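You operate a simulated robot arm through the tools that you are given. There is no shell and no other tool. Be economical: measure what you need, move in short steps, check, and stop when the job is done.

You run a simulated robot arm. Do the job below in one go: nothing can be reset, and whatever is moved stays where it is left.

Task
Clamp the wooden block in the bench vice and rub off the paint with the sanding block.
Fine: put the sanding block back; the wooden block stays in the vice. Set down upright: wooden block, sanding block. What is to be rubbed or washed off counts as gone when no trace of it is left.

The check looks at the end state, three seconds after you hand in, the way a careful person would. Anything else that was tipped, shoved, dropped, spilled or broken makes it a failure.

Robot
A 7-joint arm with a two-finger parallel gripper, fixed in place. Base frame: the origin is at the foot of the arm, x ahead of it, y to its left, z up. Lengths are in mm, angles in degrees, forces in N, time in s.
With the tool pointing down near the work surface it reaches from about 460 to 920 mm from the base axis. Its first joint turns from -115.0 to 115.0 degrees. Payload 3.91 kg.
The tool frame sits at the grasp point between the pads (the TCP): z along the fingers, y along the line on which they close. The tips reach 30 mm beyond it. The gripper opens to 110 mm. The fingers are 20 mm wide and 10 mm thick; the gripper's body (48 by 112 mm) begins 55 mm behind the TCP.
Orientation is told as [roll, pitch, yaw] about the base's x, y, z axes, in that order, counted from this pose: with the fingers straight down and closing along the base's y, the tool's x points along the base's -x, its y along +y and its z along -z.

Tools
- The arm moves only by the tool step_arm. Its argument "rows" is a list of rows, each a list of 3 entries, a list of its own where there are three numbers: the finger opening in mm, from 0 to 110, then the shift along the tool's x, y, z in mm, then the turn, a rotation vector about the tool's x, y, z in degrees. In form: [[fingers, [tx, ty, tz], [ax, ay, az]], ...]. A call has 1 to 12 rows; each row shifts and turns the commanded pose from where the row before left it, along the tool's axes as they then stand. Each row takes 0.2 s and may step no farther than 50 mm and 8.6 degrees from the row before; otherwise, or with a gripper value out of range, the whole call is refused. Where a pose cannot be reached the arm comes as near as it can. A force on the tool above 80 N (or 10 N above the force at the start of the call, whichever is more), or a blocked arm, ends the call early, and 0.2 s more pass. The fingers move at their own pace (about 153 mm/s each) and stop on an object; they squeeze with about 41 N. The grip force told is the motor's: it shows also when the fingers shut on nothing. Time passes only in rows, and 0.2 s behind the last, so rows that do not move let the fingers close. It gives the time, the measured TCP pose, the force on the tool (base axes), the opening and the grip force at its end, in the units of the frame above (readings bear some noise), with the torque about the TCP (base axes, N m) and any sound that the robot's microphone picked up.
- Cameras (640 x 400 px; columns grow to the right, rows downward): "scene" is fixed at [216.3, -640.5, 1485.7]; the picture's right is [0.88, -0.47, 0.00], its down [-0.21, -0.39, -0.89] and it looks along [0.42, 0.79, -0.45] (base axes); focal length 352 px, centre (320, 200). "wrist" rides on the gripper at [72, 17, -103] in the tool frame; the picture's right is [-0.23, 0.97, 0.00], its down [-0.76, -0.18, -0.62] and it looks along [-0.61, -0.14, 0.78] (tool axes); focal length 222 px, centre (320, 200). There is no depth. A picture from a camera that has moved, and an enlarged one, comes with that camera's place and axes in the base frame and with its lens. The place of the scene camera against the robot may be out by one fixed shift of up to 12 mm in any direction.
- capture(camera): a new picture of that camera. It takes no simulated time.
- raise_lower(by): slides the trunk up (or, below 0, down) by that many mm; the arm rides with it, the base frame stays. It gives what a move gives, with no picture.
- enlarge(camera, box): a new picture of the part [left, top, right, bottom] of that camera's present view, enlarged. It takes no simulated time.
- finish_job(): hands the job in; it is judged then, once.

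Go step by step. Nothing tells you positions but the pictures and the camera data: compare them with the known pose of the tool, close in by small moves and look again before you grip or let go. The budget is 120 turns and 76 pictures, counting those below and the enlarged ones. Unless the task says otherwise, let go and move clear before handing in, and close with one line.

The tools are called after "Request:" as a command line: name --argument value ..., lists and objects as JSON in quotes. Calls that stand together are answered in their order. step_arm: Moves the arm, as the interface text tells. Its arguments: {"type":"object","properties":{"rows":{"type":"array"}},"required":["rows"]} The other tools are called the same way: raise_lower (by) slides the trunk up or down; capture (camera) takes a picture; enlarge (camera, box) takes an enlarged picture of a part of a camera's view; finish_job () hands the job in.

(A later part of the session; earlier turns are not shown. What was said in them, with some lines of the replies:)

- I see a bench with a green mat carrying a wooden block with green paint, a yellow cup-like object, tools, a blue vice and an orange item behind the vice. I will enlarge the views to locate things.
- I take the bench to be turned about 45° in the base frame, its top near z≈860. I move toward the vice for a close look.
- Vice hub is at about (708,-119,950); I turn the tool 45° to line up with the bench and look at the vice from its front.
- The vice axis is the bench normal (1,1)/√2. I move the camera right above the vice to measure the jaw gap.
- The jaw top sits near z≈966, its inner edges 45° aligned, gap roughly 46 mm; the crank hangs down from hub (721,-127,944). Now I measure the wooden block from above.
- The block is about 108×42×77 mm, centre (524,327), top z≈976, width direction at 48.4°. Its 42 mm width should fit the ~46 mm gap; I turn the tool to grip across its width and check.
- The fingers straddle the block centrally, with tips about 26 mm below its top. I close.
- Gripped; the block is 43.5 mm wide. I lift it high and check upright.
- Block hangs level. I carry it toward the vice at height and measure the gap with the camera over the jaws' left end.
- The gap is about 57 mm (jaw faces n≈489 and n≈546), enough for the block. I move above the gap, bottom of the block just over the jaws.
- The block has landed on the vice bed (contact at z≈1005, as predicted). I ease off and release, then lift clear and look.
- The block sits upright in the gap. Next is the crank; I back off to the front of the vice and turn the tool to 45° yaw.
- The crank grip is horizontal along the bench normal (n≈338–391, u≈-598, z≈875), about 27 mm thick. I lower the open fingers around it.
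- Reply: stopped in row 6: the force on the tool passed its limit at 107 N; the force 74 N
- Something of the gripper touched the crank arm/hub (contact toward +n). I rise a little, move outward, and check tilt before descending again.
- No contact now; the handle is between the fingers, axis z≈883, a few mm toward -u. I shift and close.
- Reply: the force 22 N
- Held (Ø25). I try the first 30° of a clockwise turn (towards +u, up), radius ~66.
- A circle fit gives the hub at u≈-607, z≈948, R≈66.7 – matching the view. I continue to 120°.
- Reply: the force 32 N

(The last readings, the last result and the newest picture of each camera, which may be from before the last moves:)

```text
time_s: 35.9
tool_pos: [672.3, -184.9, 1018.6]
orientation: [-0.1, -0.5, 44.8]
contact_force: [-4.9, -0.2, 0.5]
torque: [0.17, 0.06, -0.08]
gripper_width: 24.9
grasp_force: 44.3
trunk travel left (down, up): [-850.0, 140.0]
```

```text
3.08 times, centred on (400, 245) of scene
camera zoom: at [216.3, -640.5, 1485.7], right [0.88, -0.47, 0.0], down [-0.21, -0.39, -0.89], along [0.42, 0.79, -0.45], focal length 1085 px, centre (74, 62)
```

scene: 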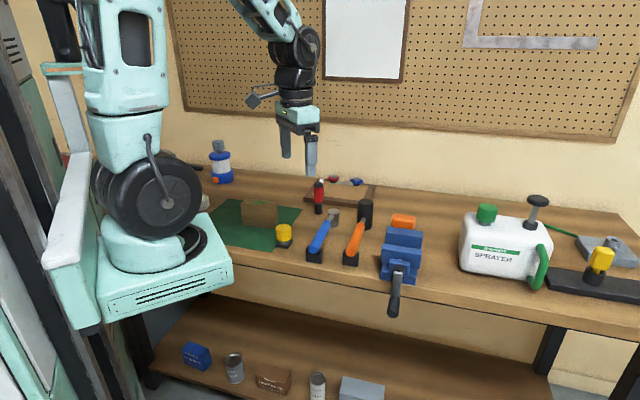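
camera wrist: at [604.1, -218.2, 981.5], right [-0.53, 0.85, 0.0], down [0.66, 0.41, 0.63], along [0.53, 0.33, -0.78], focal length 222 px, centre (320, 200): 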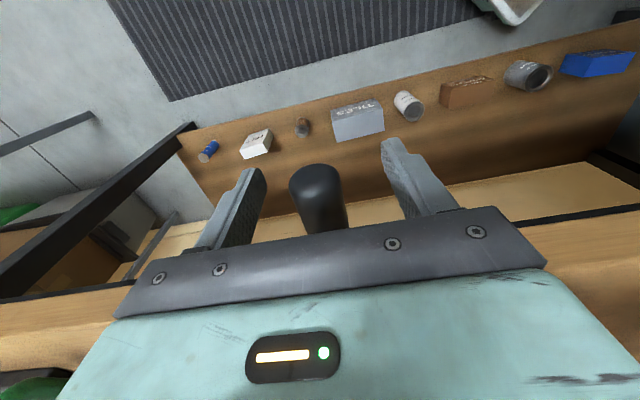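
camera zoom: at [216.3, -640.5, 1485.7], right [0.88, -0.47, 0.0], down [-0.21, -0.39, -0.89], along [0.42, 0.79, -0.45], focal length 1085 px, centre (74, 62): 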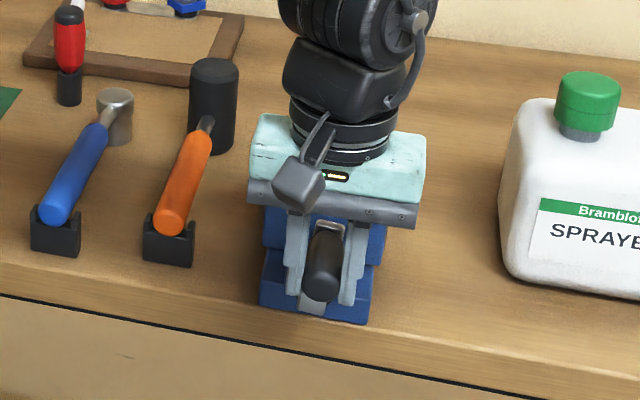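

Good: R≈68.8, centre (u -607.5, z 950). I complete the revolution.

Request:
step_arm --rows '[[15, [0, -17.8, 2.35], [0, 0, 0]], [15, [0, -16.6, 6.85], [0, 0, 0]], [15, [0, -14.25, 10.95], [0, 0, 0]], [15, [0, -10.95, 14.25], [0, 0, 0]], [15, [0, -6.85, 16.6], [0, 0, 0]], [15, [0, -2.35, 17.8], [0, 0, 0]], [15, [0, 2.35, 17.8], [0, 0, 0]], [15, [0, 6.85, 16.6], [0, 0, 0]], [15, [0, 10.95, 14.25], [0, 0, 0]], [15, [0, 14.25, 10.95], [0, 0, 0]], [15, [0, 16.6, 6.85], [0, 0, 0]], [15, [0, 17.8, 2.35], [0, 0, 0]]]'

Request:
enlarge --camera "scene" --box '[360, 180, 460, 330]'

```text
time_s: 38.2
tool_pos: [711.1, -224.2, 902.3]
orientation: [-2.9, -1.6, 44.1]
contact_force: [10.5, -16.6, 20.6]
torque: [0.58, 0.88, 0.09]
gripper_width: 25.6
grasp_force: 44.9
trunk travel left (down, up): [-850.0, 140.0]
stopped in row 11: the force on the tool passed its limit at 94 N (the readings are from after the stop); the commanded pose is now the measured one
```

```text
2.67 times, centred on (410, 255) of scene
camera zoom: at [216.3, -640.5, 1485.7], right [0.88, -0.47, 0.0], down [-0.21, -0.39, -0.89], along [0.42, 0.79, -0.45], focal length 940 px, centre (80, 53)
```

zoom: 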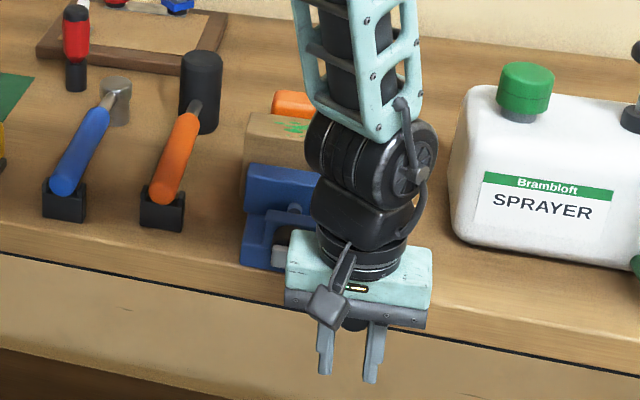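

The crank stopped against 94 N near 311°, probably with the block clamped. I release, back out, and inspect.

Request:
step_arm --rows '[[50, [0, 0, 0], [0, 0, 0]], [60, [0, 0, 0], [0, 0, 0]], [60, [40, 0, 0], [0, 0, 0]], [60, [30, 0, -20], [0, 0, 0]], [60, [0, 20, -48], [2.3, -0.6, 0]], [60, [0, 20, -48], [0, 0, 0]], [60, [0, 20, -48], [0, 0, 0]], [60, [0, 0, 0], [0, 0, 0]]]'

Request:
enlarge --camera "scene" --box '[360, 180, 460, 330]'

```text
refused: row 5 steps farther than a row can; nothing moved
```

```text
2.67 times, centred on (410, 255) of scene
camera zoom: at [216.3, -640.5, 1485.7], right [0.88, -0.47, 0.0], down [-0.21, -0.39, -0.89], along [0.42, 0.79, -0.45], focal length 940 px, centre (80, 53)
```

zoom: 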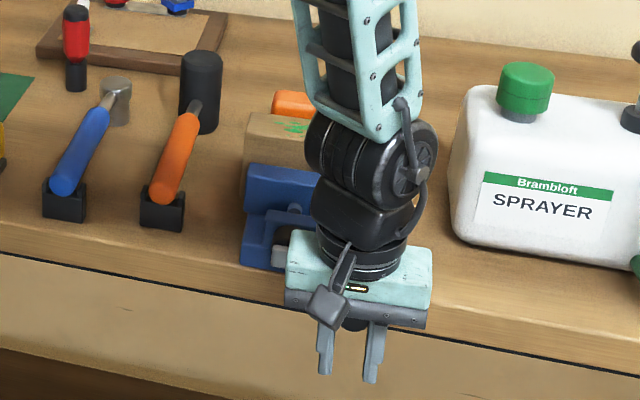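

Request:
step_arm --rows '[[50, [0, 0, 0], [0, 0, 0]], [60, [0, 0, 0], [0, 0, 0]], [60, [40, 0, 0], [0, 0, 0]], [60, [25, 0, 0], [0, 0, 0]], [60, [0, 0, 0], [-3.2, -0.9, -0.9]], [60, [0, 15, -45], [0, 0, 0]], [60, [0, 15, -45], [0, 0, 0]], [60, [-15, 15, -40], [0, 0, 0]], [60, [-35, 10, -30], [0, 0, 0]], [60, [0, 0, 0], [0, 0, 0]]]'

Request:
capture --camera "wrist"

Request:
enlarge --camera "scene" --box '[360, 180, 460, 330]'

```text
time_s: 40.4
tool_pos: [655.3, -197.4, 1062.9]
orientation: [1.0, -2.3, 45.2]
contact_force: [0.4, -0.8, 0.0]
torque: [-0.02, 0.01, 0.01]
gripper_width: 59.7
grasp_force: 0.1
trunk travel left (down, up): [-850.0, 140.0]
```

```text
34 pictures are left
camera wrist: at [590.8, -241.4, 1162.8], right [-0.53, 0.85, 0.02], down [0.65, 0.39, 0.65], along [0.54, 0.36, -0.76], focal length 222 px, centre (320, 200)
```

wrist: 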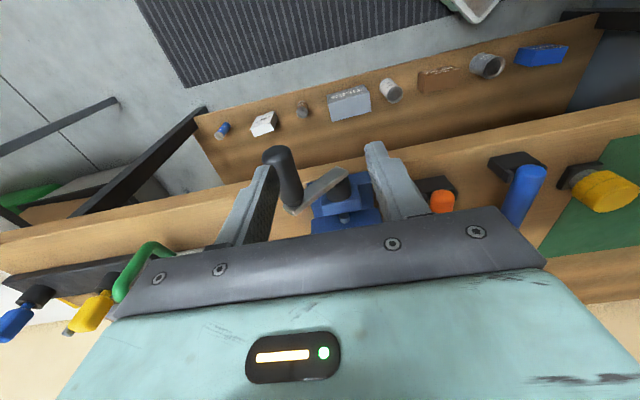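

```text
2.67 times, centred on (410, 255) of scene
camera zoom: at [216.3, -640.5, 1485.7], right [0.88, -0.47, 0.0], down [-0.21, -0.39, -0.89], along [0.42, 0.79, -0.45], focal length 940 px, centre (80, 53)
```

zoom: 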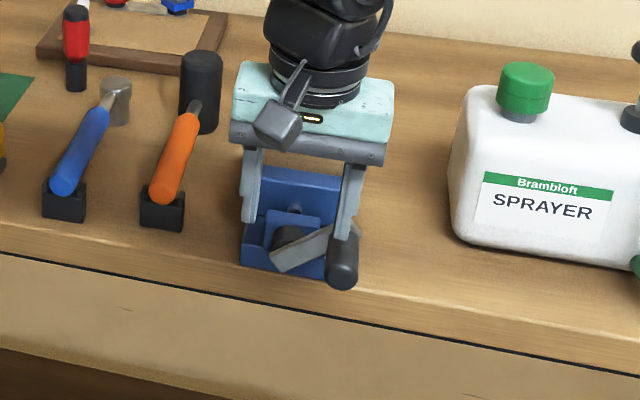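

The crank now rests at about 3 o'clock, so it may have sprung back a little. I check the jaws against the block from above.

Request:
step_arm --rows '[[60, [0, 0, 0], [-0.92, 2.33, 0]], [60, [0, 0, -40], [0, 0, 0]], [60, [0, 0, -40], [0, 0, 0]], [60, [-46, 0, 0], [0, 0, 0]], [60, [-46, 0, 0], [0, 0, 0]], [60, [-46, 0, 0], [0, 0, 0]], [60, [-46, 0, 0], [0, 0, 0]], [60, [-40, 0, 0], [0, 0, 0]], [60, [0, 0, 0], [0, 0, 0]]]'

Request:
enlarge --camera "wrist" --box '[200, 0, 440, 150]'

```text
time_s: 42.4
tool_pos: [816.1, -41.3, 1141.1]
orientation: [1.8, 0.0, 45.2]
contact_force: [0.1, 0.6, -0.3]
torque: [-0.03, 0.03, -0.01]
gripper_width: 60.1
grasp_force: 0.1
trunk travel left (down, up): [-850.0, 140.0]
```

```text
2.67 times, centred on (320, 75) of wrist
camera zoom: at [754.9, -82.6, 1245.0], right [-0.53, 0.85, 0.03], down [0.68, 0.4, 0.62], along [0.51, 0.35, -0.79], focal length 592 px, centre (320, 533)
```

zoom: 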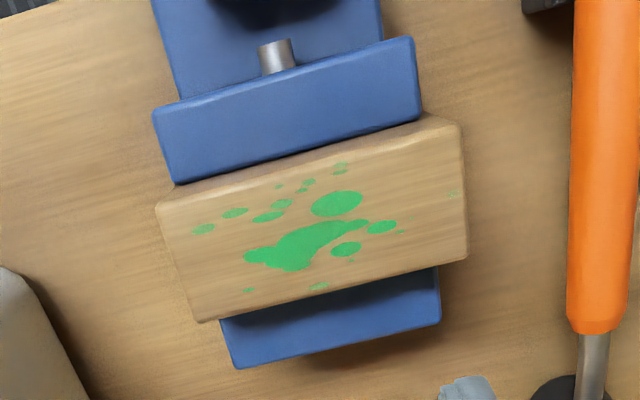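

Jaw and block faces coincide (n≈501), and the fingers had slid down the blocked handle, so the block is clamped. Now I look at the orange sanding block behind the vice.

Request:
step_arm --rows '[[60, [0, 0, 0], [1.8, 0, 0.2]], [60, [-36, 5, 0], [0, 0, 0]], [100, [-36, 5, 0], [0, 0, 0]], [100, [0, 0, 0], [0, 0, 0]]]'

Request:
capture --camera "wrist"

Request:
enlarge --camera "wrist" --box '[260, 50, 420, 220]'

```text
time_s: 43.4
tool_pos: [860.2, 18.4, 1140.5]
orientation: [0.0, 0.0, 45.0]
contact_force: [-0.8, -0.8, 0.3]
torque: [0.03, -0.01, 0.01]
gripper_width: 100.1
grasp_force: 0.0
trunk travel left (down, up): [-850.0, 140.0]
```

```text
31 pictures are left
camera wrist: at [797.4, -20.9, 1244.7], right [-0.53, 0.85, 0.0], down [0.66, 0.41, 0.62], along [0.53, 0.33, -0.78], focal length 222 px, centre (320, 200)
```

wrist: 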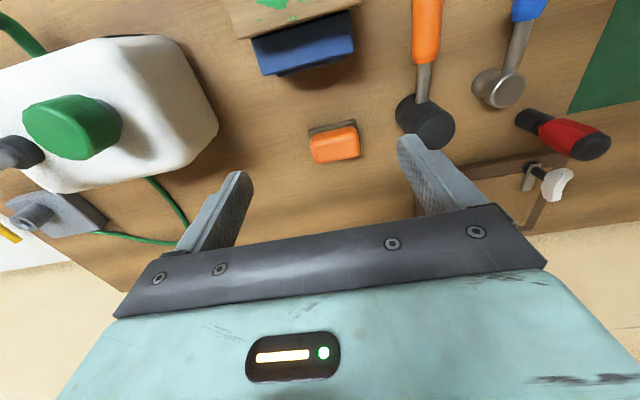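

```text
2.35 times, centred on (340, 135) of wrist
camera zoom: at [797.4, -20.9, 1244.7], right [-0.53, 0.85, 0.0], down [0.66, 0.41, 0.62], along [0.53, 0.33, -0.78], focal length 523 px, centre (273, 353)
```

zoom: 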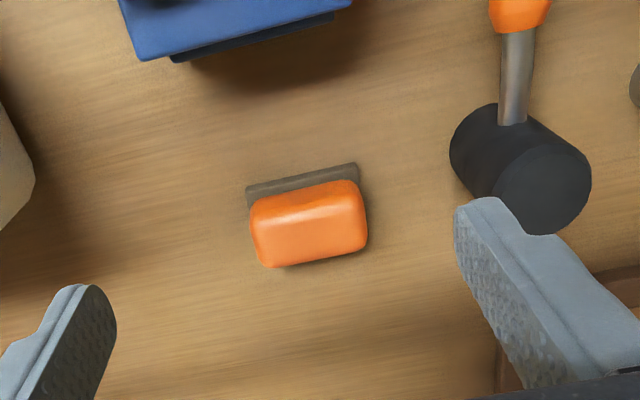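

The sanding block is about 75 (u) × 44 (n) × 39 mm, centre n≈697, u≈-588.6, top z≈937, near the reach limit. I move above it.

Request:
step_arm --rows '[[94, [-38, 3.3, 0], [0, 0, 0]], [94, [-38, 3.3, 0], [0, 0, 0]], [94, [0, 0, 45], [0, 0, 0]], [94, [0, 0, 45], [0, 0, 0]], [94, [0, 0, 40], [0, 0, 0]], [94, [0, 0, 0], [0, 0, 0]]]'

Request:
enlarge --camera "wrist" --box '[200, 40, 440, 250]'

Request:
enlarge --camera "scene" --box '[350, 150, 450, 280]'

```text
time_s: 44.8
tool_pos: [909.3, 77.2, 1009.8]
orientation: [0.0, 0.0, 45.0]
contact_force: [-0.3, 0.3, 0.5]
torque: [-0.01, -0.02, 0.02]
gripper_width: 94.1
grasp_force: 0.1
trunk travel left (down, up): [-850.0, 140.0]
```

```text
1.90 times, centred on (320, 145) of wrist
camera zoom: at [845.7, 37.8, 1112.8], right [-0.53, 0.85, 0.0], down [0.66, 0.41, 0.62], along [0.53, 0.33, -0.78], focal length 423 px, centre (320, 305)
```

zoom: 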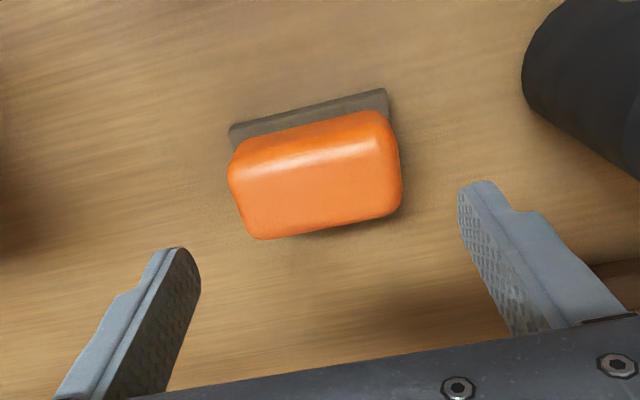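

```text
3.08 times, centred on (400, 215) of scene
camera zoom: at [216.3, -640.5, 1485.7], right [0.88, -0.47, 0.0], down [-0.21, -0.39, -0.89], along [0.42, 0.79, -0.45], focal length 1085 px, centre (74, 154)
```

zoom: 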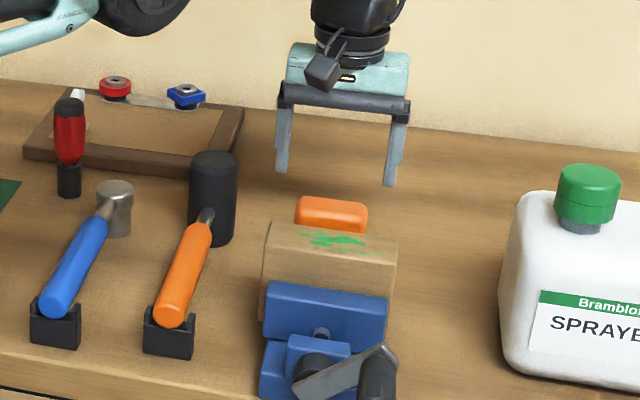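

Request:
step_arm --rows '[[94, [0, -1.5, 30], [0, 0, 0]], [94, [0, 0, 25], [0, 0, 0]], [94, [0, 0, 14], [0, 0, 0]], [94, [0, 0, 0], [0, 0, 0]]]'

Request:
enlarge --camera "wrist" --box '[200, 40, 440, 250]'

Request:
enlarge --camera "scene" --box '[370, 170, 440, 250]'

```text
time_s: 45.8
tool_pos: [905.6, 72.8, 942.2]
orientation: [-0.1, 0.0, 45.0]
contact_force: [-0.2, 0.0, -0.6]
torque: [-0.04, -0.01, 0.03]
gripper_width: 93.8
grasp_force: 0.0
out of reach, approached as far as the arm can: row 3
trunk travel left (down, up): [-850.0, 140.0]
```

```text
1.90 times, centred on (320, 145) of wrist
camera zoom: at [842.1, 34.5, 1044.9], right [-0.53, 0.85, 0.0], down [0.66, 0.41, 0.62], along [0.53, 0.33, -0.78], focal length 423 px, centre (320, 305)
```

zoom: 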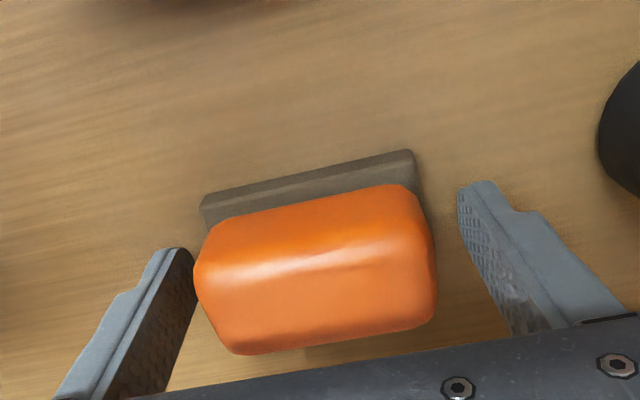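

```text
5.00 times, centred on (405, 210) of scene
camera zoom: at [216.3, -640.5, 1485.7], right [0.88, -0.47, 0.0], down [-0.21, -0.39, -0.89], along [0.42, 0.79, -0.45], focal length 1762 px, centre (-105, 150)
```

zoom: 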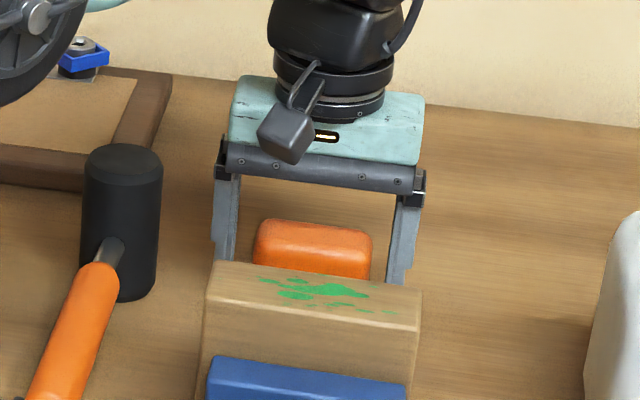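

At the reach limit (5 mm short of centre) but the fingers straddle the orange body. I shift 2 mm and close gently.

Request:
step_arm --rows '[[90, [3, -2, 0], [0, 0, 0]], [82, [0, 0, 0], [0, 0, 0]], [74, [0, 0, 0], [0, 0, 0]], [55, [0, 0, 0], [0, 0, 0]], [55, [0, 0, 0], [0, 0, 0]]]'

Request:
enlarge --camera "wrist" --box '[200, 40, 440, 250]'

```text
time_s: 47.0
tool_pos: [904.3, 69.6, 942.1]
orientation: [0.1, 0.0, 45.0]
contact_force: [-1.1, 0.3, 0.2]
torque: [0.05, 0.03, 0.0]
gripper_width: 71.3
grasp_force: 40.8
trunk travel left (down, up): [-850.0, 140.0]
```

```text
1.90 times, centred on (320, 145) of wrist
camera zoom: at [841.2, 31.3, 1045.6], right [-0.53, 0.85, 0.0], down [0.66, 0.41, 0.62], along [0.53, 0.33, -0.78], focal length 423 px, centre (320, 305)
```

zoom: 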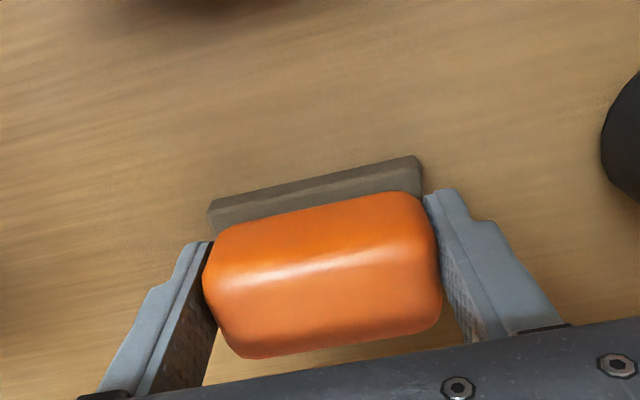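

Gripped at 71.3 mm. I lift and check that the grey base comes along.

Request:
step_arm --rows '[[55, [0, 0, -8], [0, 0, 0]], [55, [0, 0, -20], [0, 0, 0]], [55, [0, 0, -40], [0, 0, 0]], [55, [0, 0, -40], [0, 0, 0]], [55, [0, 0, -30], [0, 0, 0]], [55, [0, 0, 0], [0, 0, 0]]]'

Request:
enlarge --camera "wrist" --box '[200, 40, 440, 250]'

Request:
enlarge --camera "scene" --box '[350, 130, 450, 250]'

```text
time_s: 48.4
tool_pos: [904.1, 70.4, 1080.4]
orientation: [0.0, 0.0, 45.1]
contact_force: [0.0, -0.5, -0.5]
torque: [-0.01, 0.02, 0.0]
gripper_width: 71.4
grasp_force: 41.0
trunk travel left (down, up): [-850.0, 140.0]
```

```text
1.90 times, centred on (320, 145) of wrist
camera zoom: at [840.6, 31.0, 1183.6], right [-0.53, 0.85, 0.0], down [0.66, 0.41, 0.62], along [0.53, 0.33, -0.78], focal length 423 px, centre (320, 305)
```

zoom: 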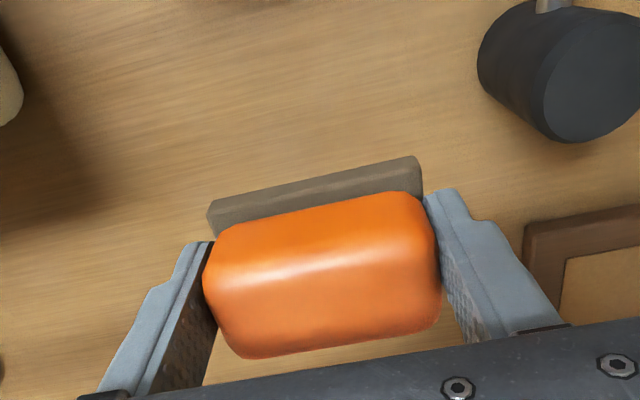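

```text
3.33 times, centred on (400, 190) of scene
camera zoom: at [216.3, -640.5, 1485.7], right [0.88, -0.47, 0.0], down [-0.21, -0.39, -0.89], along [0.42, 0.79, -0.45], focal length 1175 px, centre (53, 233)
```

zoom: 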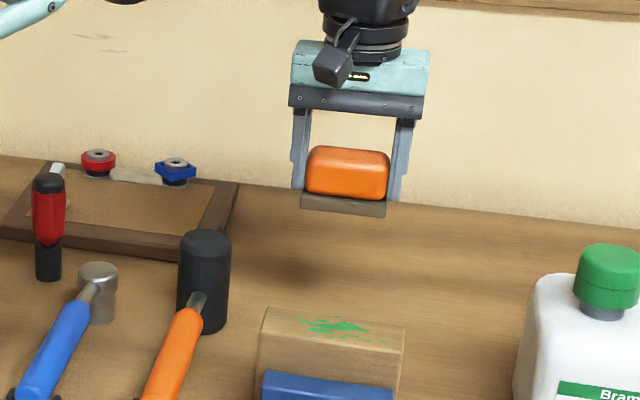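

The sanding block came up whole. I carry it over the clamped block and lower until contact.

Request:
step_arm --rows '[[55, [44, -2.5, 0], [0, 0, 0]], [55, [44, -2.5, 0], [0, 0, 0]], [55, [44, -2.5, 0], [0, 0, 0]], [55, [43, -2.5, 0], [0, 0, 0]], [55, [0, 0, 18], [0, 0, 0]], [55, [0, 0, 8], [0, 0, 0]], [55, [0, 0, 0], [0, 0, 0]]]'

Request:
enlarge --camera "scene" --box '[360, 170, 450, 280]'

```text
time_s: 50.0
tool_pos: [788.7, -60.6, 1055.0]
orientation: [0.0, 0.0, 45.0]
contact_force: [-0.7, 0.7, -0.8]
torque: [0.01, 0.03, -0.05]
gripper_width: 71.3
grasp_force: 40.9
trunk travel left (down, up): [-850.0, 140.0]
```

```text
3.64 times, centred on (405, 225) of scene
camera zoom: at [216.3, -640.5, 1485.7], right [0.88, -0.47, 0.0], down [-0.21, -0.39, -0.89], along [0.42, 0.79, -0.45], focal length 1282 px, centre (11, 109)
```

zoom: 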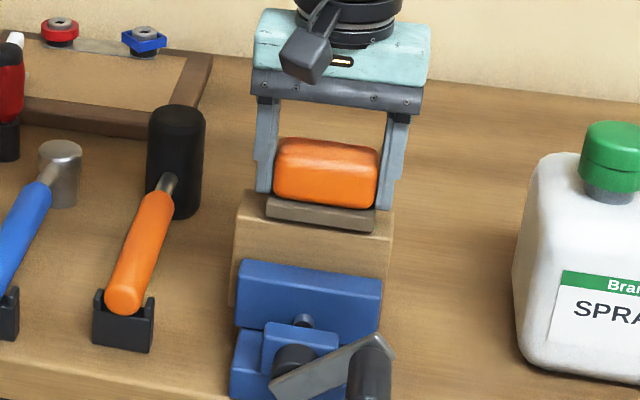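

Request:
step_arm --rows '[[55, [0, 0, 4], [0, 0, 0]], [55, [0, 0, 3], [0, 0, 0]], [55, [0, 0, 2], [0, 0, 0]], [55, [0, 0, 0], [0, 0, 0]]]'

```text
time_s: 51.0
tool_pos: [787.8, -61.8, 1050.0]
orientation: [-0.3, -0.4, 44.9]
contact_force: [2.3, -2.9, 41.4]
torque: [0.26, 0.46, 0.03]
gripper_width: 71.5
grasp_force: 41.2
trunk travel left (down, up): [-850.0, 140.0]
```

Contact with 41 N; I ease to about 20 N and rub back and forth along the block.

Request:
step_arm --rows '[[55, [0, 0, -2], [0, 0, 0]], [55, [0, 12, 0], [0, 0, 0]], [55, [0, 12, 0], [0, 0, 0]], [55, [0, -24, 0], [0, 0, 0]], [55, [0, -24, 0], [0, 0, 0]], [55, [0, 24, 0], [0, 0, 0]], [55, [0, 24, 0], [0, 0, 0]], [55, [0, -24, 0], [0, 0, 0]], [55, [0, -24, 0], [0, 0, 0]], [55, [0, 24, 0], [0, 0, 0]], [55, [0, 0, 0], [0, 0, 0]]]'

Request:
enlarge --camera "scene" --box '[360, 170, 450, 280]'

```text
time_s: 53.4
tool_pos: [786.7, -63.7, 1049.8]
orientation: [-0.2, -0.1, 44.8]
contact_force: [4.4, -8.4, 26.7]
torque: [0.01, -0.09, -0.08]
gripper_width: 71.3
grasp_force: 41.2
trunk travel left (down, up): [-850.0, 140.0]
```

```text
3.64 times, centred on (405, 225) of scene
camera zoom: at [216.3, -640.5, 1485.7], right [0.88, -0.47, 0.0], down [-0.21, -0.39, -0.89], along [0.42, 0.79, -0.45], focal length 1282 px, centre (11, 109)
```

zoom: 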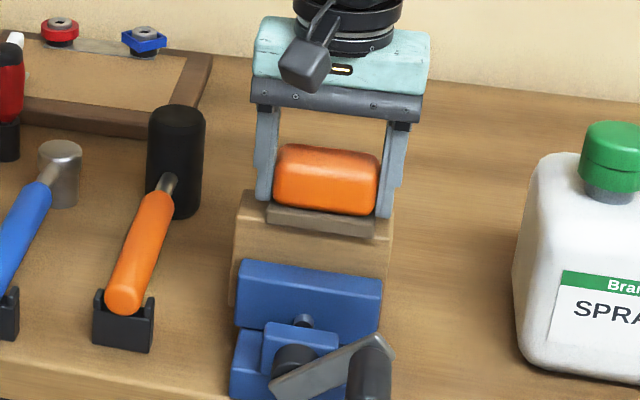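

Next passes: shifted toward the front edge, then toward the back edge.

Request:
step_arm --rows '[[55, [8, 12, 0], [0, 0, 0]], [55, [0, 14, 0], [0, 0, 0]], [55, [0, -26, 0], [0, 0, 0]], [55, [0, -26, 0], [0, 0, 0]], [55, [0, 26, 0], [0, 0, 0]], [55, [0, 26, 0], [0, 0, 0]], [55, [0, -26, 0], [0, 0, 0]], [55, [0, -26, 0], [0, 0, 0]], [55, [0, 26, 0], [0, 0, 0]], [55, [0, 0, 0], [0, 0, 0]]]'

Request:
step_arm --rows '[[55, [-16, 12, 0], [0, 0, 0]], [55, [0, 14, 0], [0, 0, 0]], [55, [0, -26, 0], [0, 0, 0]], [55, [0, -26, 0], [0, 0, 0]], [55, [0, 26, 0], [0, 0, 0]], [55, [0, 26, 0], [0, 0, 0]], [55, [0, -26, 0], [0, 0, 0]], [55, [0, -26, 0], [0, 0, 0]], [55, [0, 26, 0], [0, 0, 0]], [55, [0, 0, -20], [0, 0, 0]], [55, [0, 0, -40], [0, 0, 0]], [55, [0, 0, 0], [0, 0, 0]]]'

Request:
enlarge --camera "scene" --box '[360, 170, 450, 280]'

```text
time_s: 55.6
tool_pos: [782.0, -68.3, 1048.9]
orientation: [-0.2, -0.2, 44.8]
contact_force: [7.2, -9.8, 37.1]
torque: [0.34, 0.02, -0.1]
gripper_width: 71.2
grasp_force: 40.8
trunk travel left (down, up): [-850.0, 140.0]
```

```text
time_s: 58.2
tool_pos: [791.7, -57.2, 1108.9]
orientation: [0.0, 0.1, 45.0]
contact_force: [0.1, 0.7, -0.6]
torque: [0.02, 0.02, 0.01]
gripper_width: 71.2
grasp_force: 40.9
trunk travel left (down, up): [-850.0, 140.0]
```

```text
3.64 times, centred on (405, 225) of scene
camera zoom: at [216.3, -640.5, 1485.7], right [0.88, -0.47, 0.0], down [-0.21, -0.39, -0.89], along [0.42, 0.79, -0.45], focal length 1282 px, centre (11, 109)
```

zoom: 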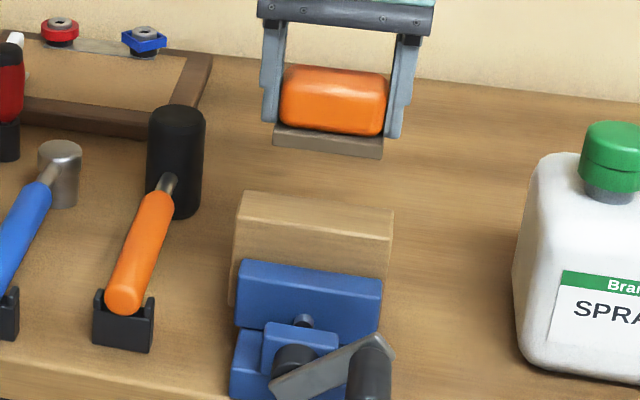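

The paint looks gone from here; I check closely with the wrist camera on the way back.

Request:
step_arm --rows '[[55, [-40, 2, 0], [0, 0, 0]], [55, [-40, 2, 0], [0, 0, 0]], [55, [0, 0, 0], [0, 0, 0]]]'

Request:
enlarge --camera "wrist" --box '[220, 0, 420, 125]'

Request:
enlarge --camera "scene" --box '[385, 210, 435, 250]'

```text
time_s: 59.0
tool_pos: [846.9, 3.6, 1108.4]
orientation: [0.1, 0.0, 44.9]
contact_force: [0.5, -0.3, -1.7]
torque: [-0.03, 0.01, 0.0]
gripper_width: 71.2
grasp_force: 41.1
trunk travel left (down, up): [-850.0, 140.0]
```

```text
3.20 times, centred on (320, 62) of wrist
camera zoom: at [782.8, -35.1, 1211.3], right [-0.53, 0.85, 0.0], down [0.66, 0.41, 0.62], along [0.53, 0.33, -0.78], focal length 711 px, centre (320, 640)
```

zoom: 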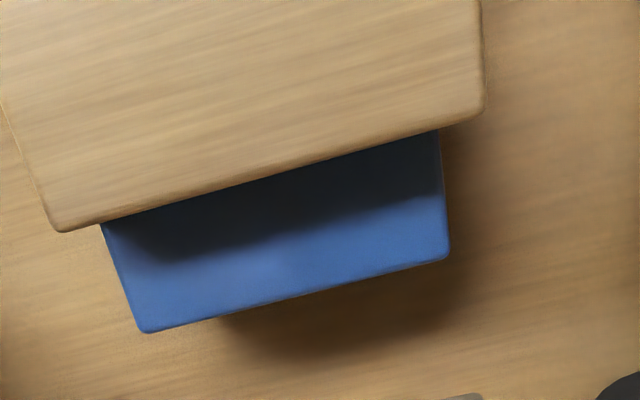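

```text
10.00 times, centred on (410, 230) of scene
camera zoom: at [216.3, -640.5, 1485.7], right [0.88, -0.47, 0.0], down [-0.21, -0.39, -0.89], along [0.42, 0.79, -0.45], focal length 3525 px, centre (-580, -100)
```

zoom: 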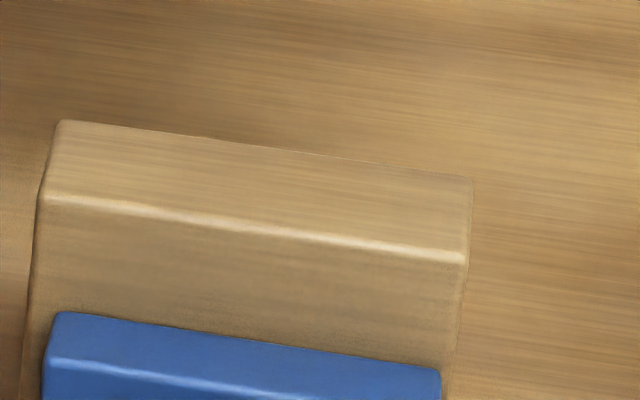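

Request:
step_arm --rows '[[55, [35, 0, 0], [0, 0, 0]], [55, [0, 0, 0], [0, 0, 0]]]'

Request:
enlarge --camera "wrist" --box '[200, 0, 440, 150]'

```text
time_s: 59.6
tool_pos: [821.4, -20.9, 1107.2]
orientation: [0.1, -0.1, 45.0]
contact_force: [-0.2, 0.6, -1.5]
torque: [0.01, 0.0, -0.03]
gripper_width: 71.0
grasp_force: 42.1
trunk travel left (down, up): [-850.0, 140.0]
```

```text
2.67 times, centred on (320, 75) of wrist
camera zoom: at [758.0, -59.7, 1210.2], right [-0.53, 0.85, 0.0], down [0.66, 0.41, 0.62], along [0.53, 0.33, -0.78], focal length 592 px, centre (320, 533)
```

zoom: 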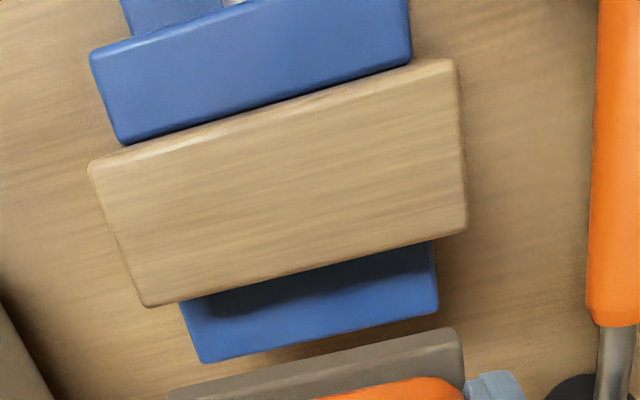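

The block's top is clean. I return the sanding block to its spot.

Request:
step_arm --rows '[[55, [-41, 1.8, 0], [0, 0, 0]], [55, [-41, 1.8, 0], [0, 0, 0]], [55, [-40.6, 1.8, 0], [0, 0, 0]], [55, [0, 0, 40], [0, 0, 0]], [55, [0, 0, 40], [0, 0, 0]], [55, [0, 0, 40], [0, 0, 0]], [55, [0, 0, 30], [0, 0, 0]], [55, [0, 0, 8], [0, 0, 0]], [55, [0, 0, 0], [0, 0, 0]]]'

```text
time_s: 61.6
tool_pos: [906.7, 70.2, 948.8]
orientation: [0.1, 0.0, 45.1]
contact_force: [-0.6, 0.4, -1.0]
torque: [-0.01, 0.0, 0.02]
gripper_width: 71.3
grasp_force: 41.0
trunk travel left (down, up): [-850.0, 140.0]
```

Request:
step_arm --rows '[[55, [2, 1, 3], [0, 0, 0]], [55, [0, 0, 2], [0, 0, 0]], [55, [0, 0, 1.5], [0, 0, 0]], [55, [0, 0, 0], [0, 0, 0]]]'

```text
time_s: 62.6
tool_pos: [903.5, 68.9, 942.1]
orientation: [0.1, 0.0, 45.0]
contact_force: [-0.1, 0.4, -0.8]
torque: [0.0, 0.01, 0.03]
gripper_width: 71.1
grasp_force: 41.3
trunk travel left (down, up): [-850.0, 140.0]
```

Request:
step_arm --rows '[[55, [0, 0, 1.5], [0, 0, 0]], [55, [0, 0, 1], [0, 0, 0]], [55, [0, 0, 0], [0, 0, 0]]]'

```text
time_s: 63.4
tool_pos: [903.4, 69.5, 941.4]
orientation: [0.0, -0.2, 45.0]
contact_force: [-1.9, -1.4, 11.6]
torque: [0.09, 0.3, 0.05]
gripper_width: 71.5
grasp_force: 40.7
trunk travel left (down, up): [-850.0, 140.0]
```

Contact with 11.6 N, so it stands on the bench. I release and lift clear.

Request:
step_arm --rows '[[55, [0, 0, -1], [0, 0, 0]], [80, [0, 0, 0], [0, 0, 0]], [94, [0, 0, 0], [0, 0, 0]], [94, [0, 0, 0], [0, 0, 0]], [94, [0, 0, -30], [0, 0, 0]], [94, [0, 0, -45], [0, 0, 0]], [94, [0, 0, -45], [0, 0, 0]], [94, [40, 0, -40], [0, 0, 0]], [94, [45, 0, 0], [0, 0, 0]], [94, [0, 0, 0], [0, 0, 0]]]'

Request:
capture --camera "wrist"

Request:
capture --camera "scene"

```text
refused: row 8 steps farther than a row can; nothing moved
```

```text
16 pictures are left
camera wrist: at [839.5, 29.9, 1045.1], right [-0.53, 0.85, 0.0], down [0.66, 0.41, 0.63], along [0.53, 0.33, -0.78], focal length 222 px, centre (320, 200)
```

wrist: 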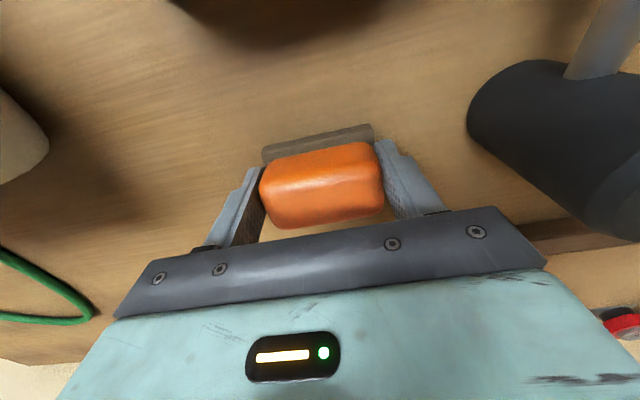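

```text
15 pictures are left
```

scene: 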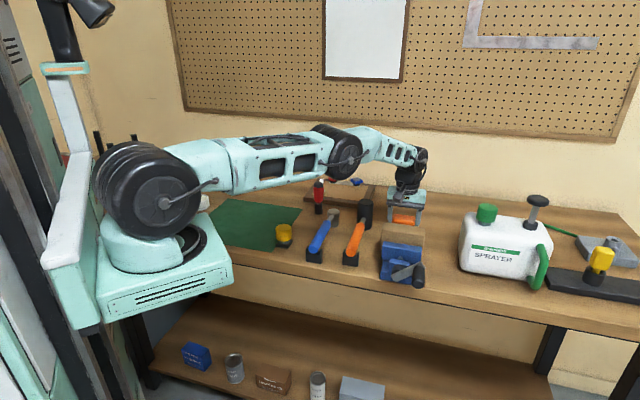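

Everything else stands in place; one row was too long, so I repeat the release with shorter steps.

Request:
step_arm --rows '[[55, [0, 0, -1], [0, 0, 0]], [80, [0, 0, 0], [0, 0, 0]], [94, [0, 0, 0], [0, 0, 0]], [94, [0, 0, 0], [0, 0, 0]], [94, [0, 0, -30], [0, 0, 0]], [94, [0, 0, -45], [0, 0, 0]], [94, [0, 0, -45], [0, 0, 0]], [94, [30, 0, -35], [0, 0, 0]], [94, [45, 0, 0], [0, 0, 0]], [94, [0, 0, 0], [0, 0, 0]]]'

Request:
capture --camera "wrist"

Request:
enlarge --camera "scene" --box '[300, 160, 460, 310]'

```text
time_s: 65.6
tool_pos: [849.9, 18.8, 1097.1]
orientation: [0.0, -0.1, 45.1]
contact_force: [0.4, 0.4, 0.0]
torque: [0.05, -0.02, 0.02]
gripper_width: 94.1
grasp_force: 0.1
trunk travel left (down, up): [-850.0, 140.0]
```

```text
14 pictures are left
camera wrist: at [785.9, -21.0, 1200.6], right [-0.53, 0.85, 0.0], down [0.66, 0.41, 0.62], along [0.53, 0.33, -0.78], focal length 222 px, centre (320, 200)
```

wrist: 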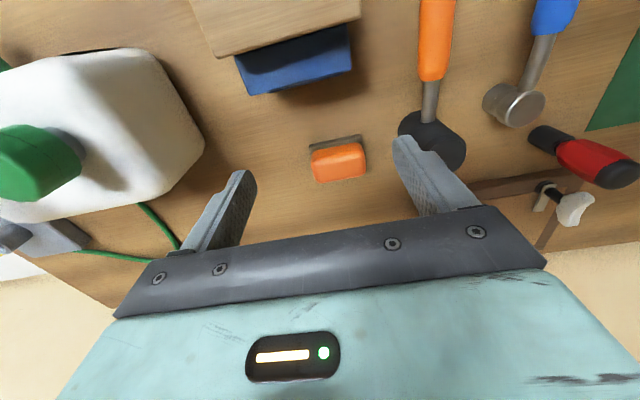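

```text
2.67 times, centred on (380, 235) of scene
camera zoom: at [216.3, -640.5, 1485.7], right [0.88, -0.47, 0.0], down [-0.21, -0.39, -0.89], along [0.42, 0.79, -0.45], focal length 940 px, centre (160, 107)
```

zoom: 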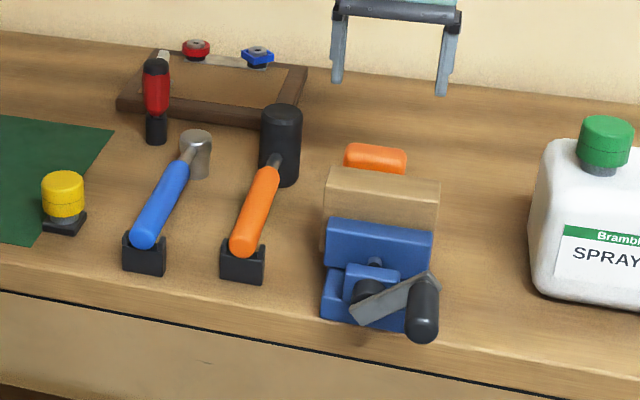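

The paint is gone, the block is still held upright in the vice, the sanding block is back where it stood, and nothing else has moved. I hand in.

Request:
finish_job

```text
The job is handed in.
```

The wooden block is clamped upright in the vice with no paint left that I can see on its top. The sanding block is back in its place, and the arm is clear.
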